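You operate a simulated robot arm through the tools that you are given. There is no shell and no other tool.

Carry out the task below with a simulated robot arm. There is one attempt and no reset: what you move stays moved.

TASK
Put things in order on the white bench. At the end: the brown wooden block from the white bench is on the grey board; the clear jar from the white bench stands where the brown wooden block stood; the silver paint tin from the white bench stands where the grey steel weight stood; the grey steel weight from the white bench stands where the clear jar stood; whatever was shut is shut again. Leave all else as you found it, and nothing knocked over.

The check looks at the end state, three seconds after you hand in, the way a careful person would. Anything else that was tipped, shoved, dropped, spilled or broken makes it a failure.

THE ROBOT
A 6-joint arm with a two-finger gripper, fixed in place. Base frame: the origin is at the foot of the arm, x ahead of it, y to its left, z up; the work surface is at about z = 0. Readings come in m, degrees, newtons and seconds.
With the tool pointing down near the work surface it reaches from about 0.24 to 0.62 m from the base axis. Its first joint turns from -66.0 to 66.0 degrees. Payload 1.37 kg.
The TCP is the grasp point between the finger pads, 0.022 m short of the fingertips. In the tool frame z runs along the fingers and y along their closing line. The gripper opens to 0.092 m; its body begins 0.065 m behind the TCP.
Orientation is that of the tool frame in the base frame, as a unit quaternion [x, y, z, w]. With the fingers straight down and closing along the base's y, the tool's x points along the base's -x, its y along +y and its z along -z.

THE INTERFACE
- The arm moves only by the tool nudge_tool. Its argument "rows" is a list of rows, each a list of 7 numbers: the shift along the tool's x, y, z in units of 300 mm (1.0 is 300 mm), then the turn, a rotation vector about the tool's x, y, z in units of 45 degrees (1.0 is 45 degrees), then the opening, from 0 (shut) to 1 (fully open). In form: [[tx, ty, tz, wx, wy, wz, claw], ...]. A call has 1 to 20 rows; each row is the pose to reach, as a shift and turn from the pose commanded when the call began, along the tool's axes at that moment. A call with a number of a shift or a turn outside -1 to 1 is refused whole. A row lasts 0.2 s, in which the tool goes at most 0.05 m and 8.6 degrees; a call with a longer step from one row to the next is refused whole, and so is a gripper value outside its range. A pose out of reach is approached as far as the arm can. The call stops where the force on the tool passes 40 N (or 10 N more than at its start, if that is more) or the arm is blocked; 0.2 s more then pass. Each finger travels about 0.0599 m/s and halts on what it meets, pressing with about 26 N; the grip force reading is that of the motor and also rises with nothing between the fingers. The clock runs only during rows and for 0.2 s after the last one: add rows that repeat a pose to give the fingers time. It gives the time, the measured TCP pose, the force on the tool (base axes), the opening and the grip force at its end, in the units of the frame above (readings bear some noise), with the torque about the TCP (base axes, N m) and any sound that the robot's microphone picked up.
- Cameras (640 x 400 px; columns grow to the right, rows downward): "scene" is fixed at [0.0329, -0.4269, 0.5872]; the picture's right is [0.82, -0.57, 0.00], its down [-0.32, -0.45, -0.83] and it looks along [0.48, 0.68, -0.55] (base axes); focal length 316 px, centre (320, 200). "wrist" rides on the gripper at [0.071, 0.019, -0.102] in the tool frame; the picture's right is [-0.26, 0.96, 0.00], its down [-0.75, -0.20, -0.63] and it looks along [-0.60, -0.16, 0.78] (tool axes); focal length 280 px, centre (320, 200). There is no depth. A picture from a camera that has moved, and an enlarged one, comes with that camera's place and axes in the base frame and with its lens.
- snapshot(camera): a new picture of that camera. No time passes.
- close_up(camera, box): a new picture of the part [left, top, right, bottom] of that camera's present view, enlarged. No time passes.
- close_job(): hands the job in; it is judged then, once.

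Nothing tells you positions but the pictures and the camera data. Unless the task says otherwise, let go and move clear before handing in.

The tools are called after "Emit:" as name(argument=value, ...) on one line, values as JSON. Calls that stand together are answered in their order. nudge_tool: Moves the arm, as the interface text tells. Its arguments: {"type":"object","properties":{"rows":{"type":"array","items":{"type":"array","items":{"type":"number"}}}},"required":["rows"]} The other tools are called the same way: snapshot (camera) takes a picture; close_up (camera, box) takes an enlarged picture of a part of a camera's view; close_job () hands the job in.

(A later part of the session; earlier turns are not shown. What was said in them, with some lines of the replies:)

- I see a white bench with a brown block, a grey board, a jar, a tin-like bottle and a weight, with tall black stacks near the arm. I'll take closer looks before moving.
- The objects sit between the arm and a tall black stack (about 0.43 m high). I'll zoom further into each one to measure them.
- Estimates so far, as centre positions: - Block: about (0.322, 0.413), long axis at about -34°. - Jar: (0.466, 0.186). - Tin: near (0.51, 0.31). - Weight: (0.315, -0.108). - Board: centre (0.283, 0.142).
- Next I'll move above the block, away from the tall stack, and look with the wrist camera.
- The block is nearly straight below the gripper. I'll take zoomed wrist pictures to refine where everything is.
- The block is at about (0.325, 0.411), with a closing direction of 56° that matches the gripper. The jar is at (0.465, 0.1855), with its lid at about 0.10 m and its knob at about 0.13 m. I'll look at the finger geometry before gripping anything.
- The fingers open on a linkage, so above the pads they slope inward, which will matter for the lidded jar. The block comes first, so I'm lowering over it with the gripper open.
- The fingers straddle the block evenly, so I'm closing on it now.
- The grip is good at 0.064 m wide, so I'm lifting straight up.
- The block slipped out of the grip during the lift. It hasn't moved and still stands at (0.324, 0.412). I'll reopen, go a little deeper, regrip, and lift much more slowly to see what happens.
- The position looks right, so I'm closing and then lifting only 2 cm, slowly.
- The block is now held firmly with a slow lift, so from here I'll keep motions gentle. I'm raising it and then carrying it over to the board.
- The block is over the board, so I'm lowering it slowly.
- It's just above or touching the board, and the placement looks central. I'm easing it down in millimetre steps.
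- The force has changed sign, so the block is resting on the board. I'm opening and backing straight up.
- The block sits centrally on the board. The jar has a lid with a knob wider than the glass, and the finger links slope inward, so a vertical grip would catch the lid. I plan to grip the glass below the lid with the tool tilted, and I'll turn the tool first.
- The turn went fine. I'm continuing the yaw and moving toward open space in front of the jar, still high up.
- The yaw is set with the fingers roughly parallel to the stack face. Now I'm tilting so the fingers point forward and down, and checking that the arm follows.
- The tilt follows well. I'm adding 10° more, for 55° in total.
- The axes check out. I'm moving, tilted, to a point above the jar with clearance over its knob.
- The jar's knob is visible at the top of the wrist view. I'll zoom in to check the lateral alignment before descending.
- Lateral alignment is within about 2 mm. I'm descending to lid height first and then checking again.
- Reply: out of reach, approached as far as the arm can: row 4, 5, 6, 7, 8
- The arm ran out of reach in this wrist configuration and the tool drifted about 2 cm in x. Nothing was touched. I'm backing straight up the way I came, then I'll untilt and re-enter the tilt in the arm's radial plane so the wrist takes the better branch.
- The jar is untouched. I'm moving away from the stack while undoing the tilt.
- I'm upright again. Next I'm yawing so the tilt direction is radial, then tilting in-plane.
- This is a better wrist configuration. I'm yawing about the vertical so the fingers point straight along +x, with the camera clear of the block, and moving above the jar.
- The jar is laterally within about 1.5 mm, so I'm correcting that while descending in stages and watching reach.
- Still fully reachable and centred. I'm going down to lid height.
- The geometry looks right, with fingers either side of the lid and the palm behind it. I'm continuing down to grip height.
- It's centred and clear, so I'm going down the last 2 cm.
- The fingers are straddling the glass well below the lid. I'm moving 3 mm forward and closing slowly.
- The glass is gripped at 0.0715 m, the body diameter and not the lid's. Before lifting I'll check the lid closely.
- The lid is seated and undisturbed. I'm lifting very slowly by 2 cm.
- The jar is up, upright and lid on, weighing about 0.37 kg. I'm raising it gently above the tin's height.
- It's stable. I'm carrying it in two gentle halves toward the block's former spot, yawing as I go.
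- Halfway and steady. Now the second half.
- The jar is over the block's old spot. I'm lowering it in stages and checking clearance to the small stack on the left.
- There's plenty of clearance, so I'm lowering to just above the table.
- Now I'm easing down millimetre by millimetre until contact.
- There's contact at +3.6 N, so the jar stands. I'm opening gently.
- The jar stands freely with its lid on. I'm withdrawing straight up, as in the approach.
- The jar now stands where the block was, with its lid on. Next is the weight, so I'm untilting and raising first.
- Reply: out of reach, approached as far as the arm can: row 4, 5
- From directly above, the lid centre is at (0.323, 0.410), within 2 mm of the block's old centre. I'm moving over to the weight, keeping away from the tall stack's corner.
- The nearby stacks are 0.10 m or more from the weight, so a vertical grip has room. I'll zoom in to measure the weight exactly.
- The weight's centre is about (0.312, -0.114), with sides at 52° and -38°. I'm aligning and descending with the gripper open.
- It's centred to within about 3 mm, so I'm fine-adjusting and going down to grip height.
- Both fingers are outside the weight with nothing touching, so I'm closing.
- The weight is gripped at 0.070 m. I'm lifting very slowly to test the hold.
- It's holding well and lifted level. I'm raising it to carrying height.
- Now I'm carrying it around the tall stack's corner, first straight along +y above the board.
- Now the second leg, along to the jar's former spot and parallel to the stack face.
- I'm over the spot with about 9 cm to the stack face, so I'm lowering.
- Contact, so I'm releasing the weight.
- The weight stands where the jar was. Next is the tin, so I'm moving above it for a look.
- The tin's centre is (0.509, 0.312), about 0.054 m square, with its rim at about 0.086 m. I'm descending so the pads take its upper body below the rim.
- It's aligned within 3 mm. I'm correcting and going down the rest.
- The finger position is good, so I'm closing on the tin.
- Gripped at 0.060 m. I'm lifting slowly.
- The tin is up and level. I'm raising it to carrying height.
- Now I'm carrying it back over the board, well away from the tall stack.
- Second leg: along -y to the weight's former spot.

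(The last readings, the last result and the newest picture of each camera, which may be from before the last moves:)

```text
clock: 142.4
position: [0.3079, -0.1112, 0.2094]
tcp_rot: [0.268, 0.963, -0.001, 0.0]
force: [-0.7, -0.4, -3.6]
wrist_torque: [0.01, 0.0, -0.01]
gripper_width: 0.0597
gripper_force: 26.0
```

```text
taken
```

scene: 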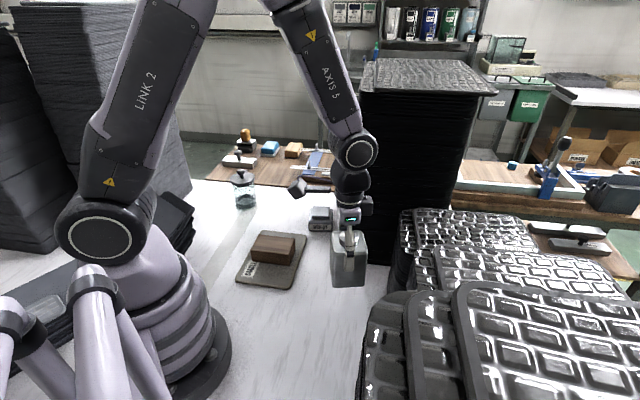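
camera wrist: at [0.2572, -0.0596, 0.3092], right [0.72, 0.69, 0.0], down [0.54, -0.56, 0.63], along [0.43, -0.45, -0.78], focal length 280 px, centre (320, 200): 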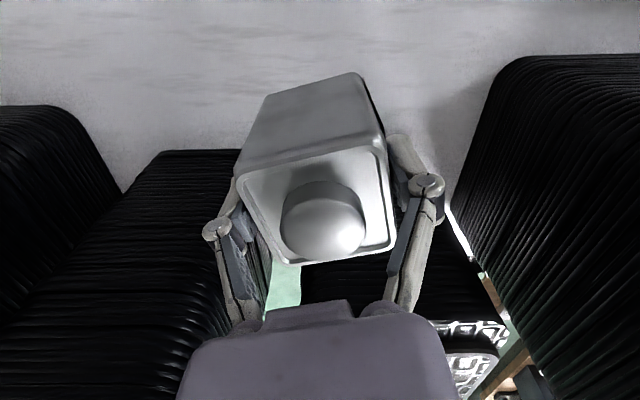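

The tin is above the spot, so I'm lowering it.

Emit:
nudge_tool(rows=[[0, 0, 0.003, 0, 0, 0, 0], [0, 0, 0.01, 0, 0, 0, 0], [0, 0, 0.022, 0, 0, 0, 0], [0, 0, 0.042, 0, 0, 0, 0], [0, 0, 0.07, 0, 0, 0, 0], [0, 0, 0.103, 0, 0, 0, 0], [0, 0, 0.138, 0, 0, 0, 0], [0, 0, 0.173, 0, 0, 0, 0], [0, 0, 0.208, 0, 0, 0, 0], [0, 0, 0.243, 0, 0, 0, 0], [0, 0, 0.278, 0, 0, 0, 0], [0, 0, 0.313, 0, 0, 0, 0], [0, 0, 0.345, 0, 0, 0, 0], [0, 0, 0.375, 0, 0, 0, 0], [0, 0, 0.4, 0, 0, 0, 0], [0, 0, 0.418, 0, 0, 0, 0], [0, 0, 0.43, 0, 0, 0, 0], [0, 0, 0.437, 0, 0, 0, 0], [0, 0, 0.44, 0, 0, 0, 0]])

Emit:
close_up(camera="scene", box=[290, 240, 400, 350])

Emit:
snapshot(camera="wrist")

```text
clock: 146.4
position: [0.308, -0.1122, 0.0774]
tcp_rot: [0.268, 0.963, 0.0, 0.0]
force: [-0.7, 0.6, -2.6]
wrist_torque: [0.03, -0.01, 0.01]
gripper_width: 0.0598
gripper_force: 25.8
```

```text
3.64 times, centred on (345, 295) of scene
camera zoom: at [0.0329, -0.4269, 0.5872], right [0.82, -0.57, 0.0], down [-0.32, -0.45, -0.83], along [0.48, 0.68, -0.55], focal length 1149 px, centre (229, -146)
```

zoom: 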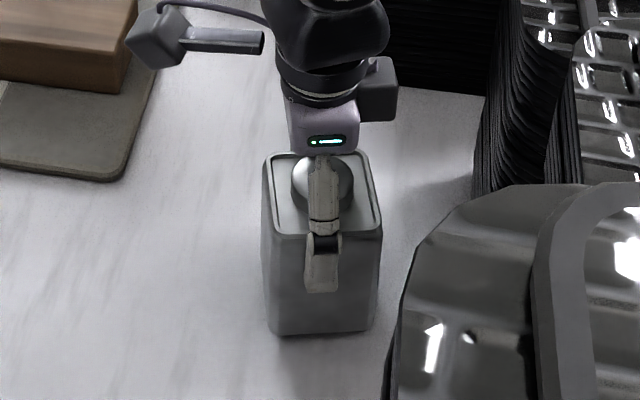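

```text
taken
camera wrist: at [0.2572, -0.0597, 0.1779], right [0.72, 0.69, 0.0], down [0.54, -0.56, 0.63], along [0.43, -0.45, -0.78], focal length 280 px, centre (320, 200)
```

wrist: 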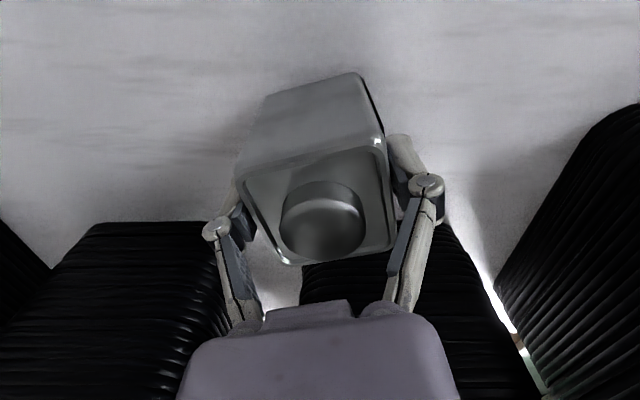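

It's just above the table, so I'm easing down in small steps to contact.

Emit:
nudge_tool(rows=[[0, 0, 0.003, 0, 0, 0, 0], [0, 0, 0.007, 0, 0, 0, 0], [0, 0, 0.01, 0, 0, 0, 0], [0, 0, 0.01, 0, 0, 0, 0]])

Emit:
close_up(camera="scene", box=[304, 275, 384, 345])

```text
clock: 147.4
position: [0.3078, -0.1121, 0.0748]
tcp_rot: [0.268, 0.963, 0.0, 0.0]
force: [-0.1, 0.3, -3.2]
wrist_torque: [-0.01, -0.03, 0.02]
gripper_width: 0.0597
gripper_force: 26.2
```

```text
5.71 times, centred on (344, 310) of scene
camera zoom: at [0.0329, -0.4269, 0.5872], right [0.82, -0.57, 0.0], down [-0.32, -0.45, -0.83], along [0.48, 0.68, -0.55], focal length 1806 px, centre (183, -429)
```

zoom: 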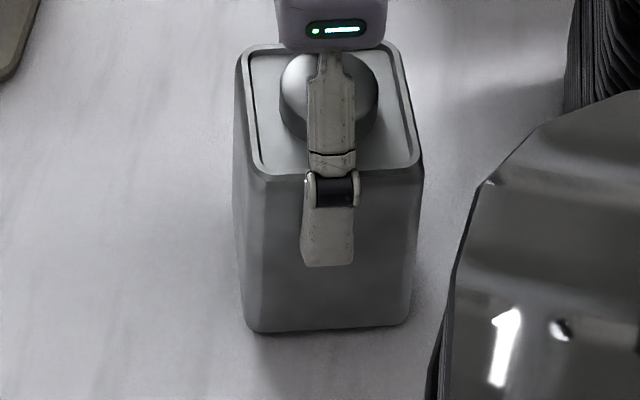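

By the same camera the tin's centre is within 2 mm of where the weight's centre was. I'm continuing to contact.

Emit:
nudge_tool(rows=[[0, 0, 0.003, 0, 0, 0, 0], [0, 0, 0.005, 0, 0, 0, 0], [0, 0, 0.005, 0, 0, 0, 0]])

Emit:
nudge_tool(rows=[[0, 0, 0.003, 0, 0, 0, 0], [0, 0, 0.003, 0, 0, 0, 0]])

Emit:
nudge_tool(rows=[[0, 0, 0.002, 0, 0, 0, 0], [0, 0, 0.002, 0, 0, 0, 0]])

```text
clock: 148.2
position: [0.3086, -0.1127, 0.0728]
tcp_rot: [0.268, 0.963, -0.001, 0.0]
force: [0.0, -0.7, -3.2]
wrist_torque: [0.01, 0.02, -0.03]
gripper_width: 0.0597
gripper_force: 26.0
```

```text
clock: 148.8
position: [0.3076, -0.1126, 0.0719]
tcp_rot: [0.268, 0.963, 0.0, 0.0]
force: [0.1, -0.5, -3.5]
wrist_torque: [0.04, 0.05, 0.01]
gripper_width: 0.0597
gripper_force: 25.9
```

```text
clock: 149.4
position: [0.309, -0.1136, 0.072]
tcp_rot: [0.269, 0.963, 0.001, 0.0]
force: [-1.7, 1.2, 5.7]
wrist_torque: [-0.04, -0.13, 0.02]
gripper_width: 0.0595
gripper_force: 25.7
```

Contact at +5.7 N. I'm releasing gently and withdrawing straight up.

Emit:
nudge_tool(rows=[[0, 0, 0, 0, 0, 0, 0.66], [0, 0, 0, 0, 0, 0, 0.74], [0, 0, 0, 0, 0, 0, 0.84], [0, 0, 0, 0, 0, 0, 0.93], [0, 0, 0, 0, 0, 0, 1], [0, 0, 0, 0, 0, 0, 1], [0, 0, 0, 0, 0, 0, 1]])

Emit:
nudge_tool(rows=[[0, 0, -0.02, 0, 0, 0, 1], [0, 0, -0.06, 0, 0, 0, 1], [0, 0, -0.12, 0, 0, 0, 1], [0, 0, -0.2, 0, 0, 0, 1], [0, 0, -0.3, 0, 0, 0, 1], [0, 0, -0.4, 0, 0, 0, 1], [0, 0, -0.5, 0, 0, 0, 1], [0, 0, -0.6, 0, 0, 0, 1], [0, 0, -0.7, 0, 0, 0, 1], [0, 0, -0.75, 0, 0, 0, 1]])

Emit:
snapshot(camera="wrist")

Emit:
snapshot(camera="scene")

```text
clock: 151.0
position: [0.3084, -0.1129, 0.0721]
tcp_rot: [0.268, 0.963, 0.0, 0.001]
force: [0.4, -0.2, -0.2]
wrist_torque: [-0.04, 0.0, 0.0]
gripper_width: 0.0918
gripper_force: 0.1
```

```text
clock: 153.2
position: [0.3082, -0.1125, 0.2961]
tcp_rot: [0.268, 0.963, 0.0, 0.0]
force: [0.3, -0.1, -0.1]
wrist_torque: [-0.01, -0.01, -0.02]
gripper_width: 0.0919
gripper_force: 0.1
```

```text
taken
camera wrist: at [0.2583, -0.0598, 0.3964], right [0.72, 0.69, 0.0], down [0.54, -0.56, 0.63], along [0.43, -0.45, -0.78], focal length 280 px, centre (320, 200)
```

wrist: 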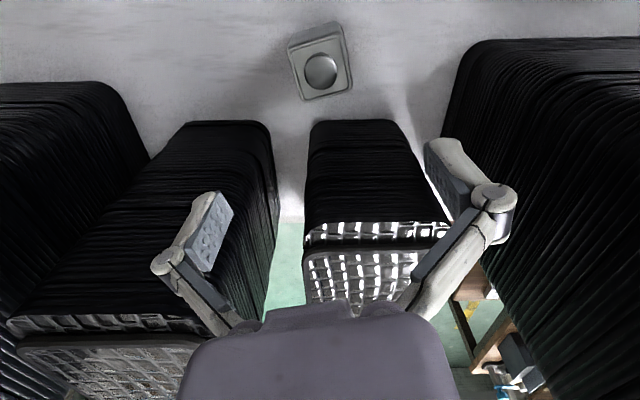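

```text
taken
```

scene: 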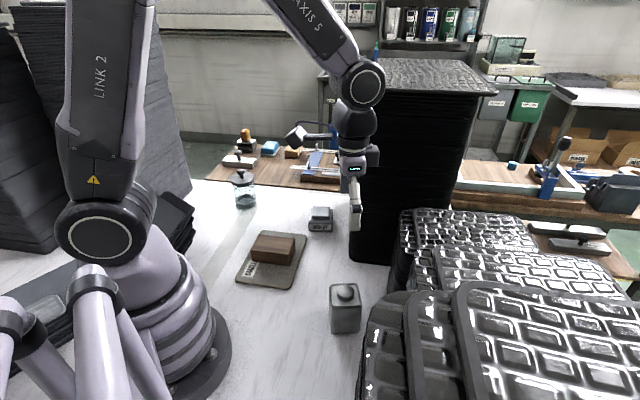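

Everything is placed. I'll inspect each result closely before handing in.

Emit:
close_up(camera="scene", box=[285, 190, 365, 240])

Emit:
close_up(camera="scene", box=[205, 150, 285, 220])

Emit:
close_up(camera="scene", box=[220, 220, 320, 300])

Emit:
close_up(camera="scene", box=[304, 270, 384, 345])

```text
8.00 times, centred on (325, 215) of scene
camera zoom: at [0.0329, -0.4269, 0.5872], right [0.82, -0.57, 0.0], down [-0.32, -0.45, -0.83], along [0.48, 0.68, -0.55], focal length 2528 px, centre (280, 80)
```

zoom: 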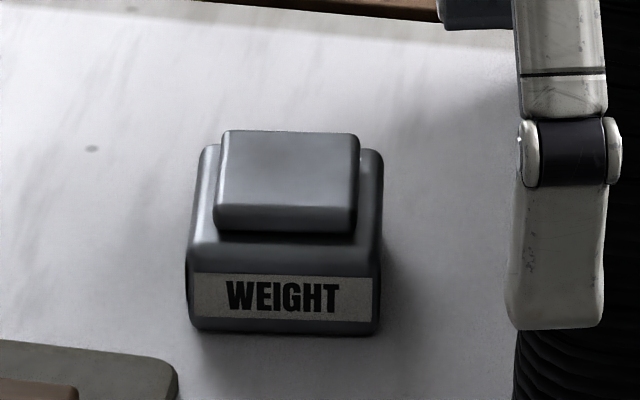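

```text
5.71 times, centred on (245, 185) of scene
camera zoom: at [0.0329, -0.4269, 0.5872], right [0.82, -0.57, 0.0], down [-0.32, -0.45, -0.83], along [0.48, 0.68, -0.55], focal length 1806 px, centre (749, 286)
```

zoom: 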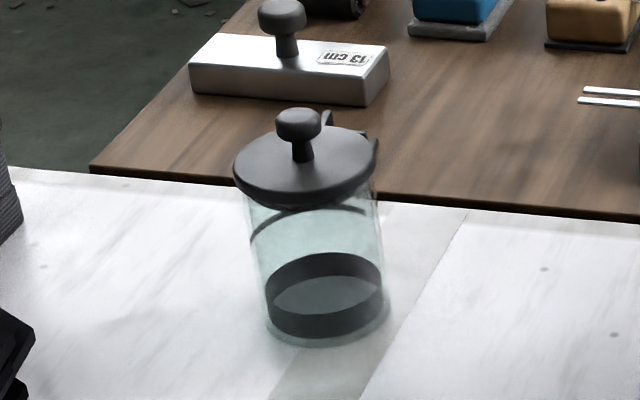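

```text
5.00 times, centred on (270, 260) of scene
camera zoom: at [0.0329, -0.4269, 0.5872], right [0.82, -0.57, 0.0], down [-0.32, -0.45, -0.83], along [0.48, 0.68, -0.55], focal length 1580 px, centre (570, -100)
```

zoom: 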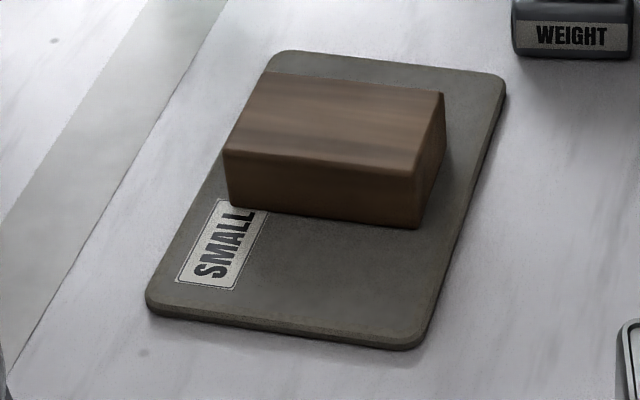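

```text
5.33 times, centred on (344, 308) of scene
camera zoom: at [0.0329, -0.4269, 0.5872], right [0.82, -0.57, 0.0], down [-0.32, -0.45, -0.83], along [0.48, 0.68, -0.55], focal length 1686 px, centre (192, -373)
```

zoom: 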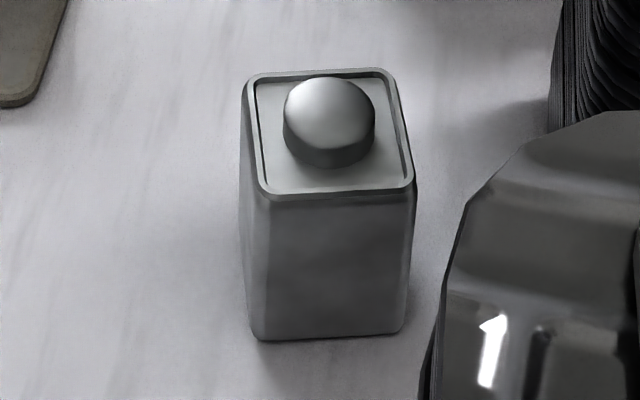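

All four placements look right:
- The block is fully on the board.
- The jar is upright with its lid on.
- The weight and tin are upright on their spots.

I'm moving the arm clear before handing in.

Emit:
nudge_tool(rows=[[0, 0, -0.1, 0, 0, 0, 1], [0, 0, -0.2, 0, 0, 0, 1], [0.05, 0.07, -0.267, 0, 0, 0, 1], [0.12, 0.175, -0.267, 0, 0, 0, 1], [0.19, 0.28, -0.267, 0, 0, 0, 1], [0.25, 0.37, -0.267, 0, 0, 0, 1], [0.298, 0.443, -0.267, 0, 0, 0, 1], [0.298, 0.443, -0.267, 0, 0, 0, 1]])

Emit:
snapshot(camera="scene")

Emit:
snapshot(camera="wrist")

```text
clock: 155.0
position: [0.3003, 0.0479, 0.3779]
tcp_rot: [0.269, 0.963, -0.001, 0.0]
force: [0.5, 0.3, -0.5]
wrist_torque: [0.03, 0.01, 0.0]
gripper_width: 0.0917
gripper_force: 0.1
```

```text
taken
```

scene: 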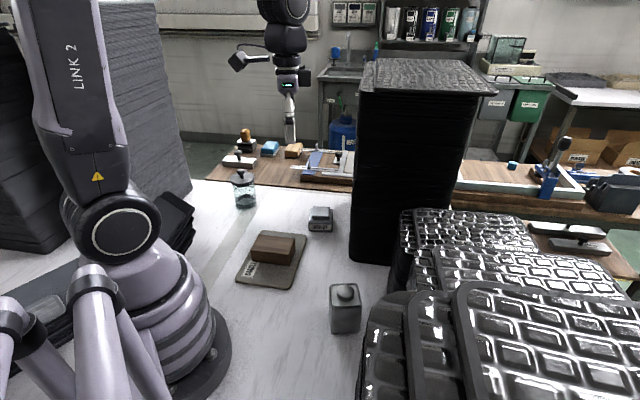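

```text
taken
camera wrist: at [0.2495, 0.1005, 0.4784], right [0.72, 0.69, 0.0], down [0.54, -0.56, 0.63], along [0.43, -0.45, -0.78], focal length 280 px, centre (320, 200)
```

wrist: 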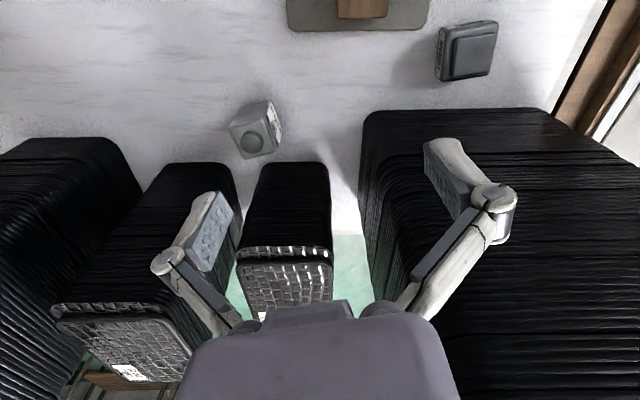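

The arm is clear and everything stands as asked, with nothing else disturbed in the pictures. I'm handing in.

Emit:
close_job()

```text
The job is handed in.
```

The job is handed in. In the last pictures all four items were where the task wanted them, upright, and nothing else looked moved. Positions are my estimates from the cameras.

- **Brown block:** it lies fully on the grey board, near the middle, and covers part of the "SMALL" label. It slipped out of the gripper on the first lift but stayed put, and a slower second lift held.
- **Clear jar:** it stands where the block stood, within about 5 mm, with its lid still on. I gripped the glass below the lid so the lid never came off.
- **Grey weight:** it stands where the jar stood, within about 5 mm.
- **Silver tin:** it stands where the weight stood, within about 2 mm. It is turned about 7° from the weight's original angle.

The arm let go of everything and was parked clear, about 0.38 m above the bench.
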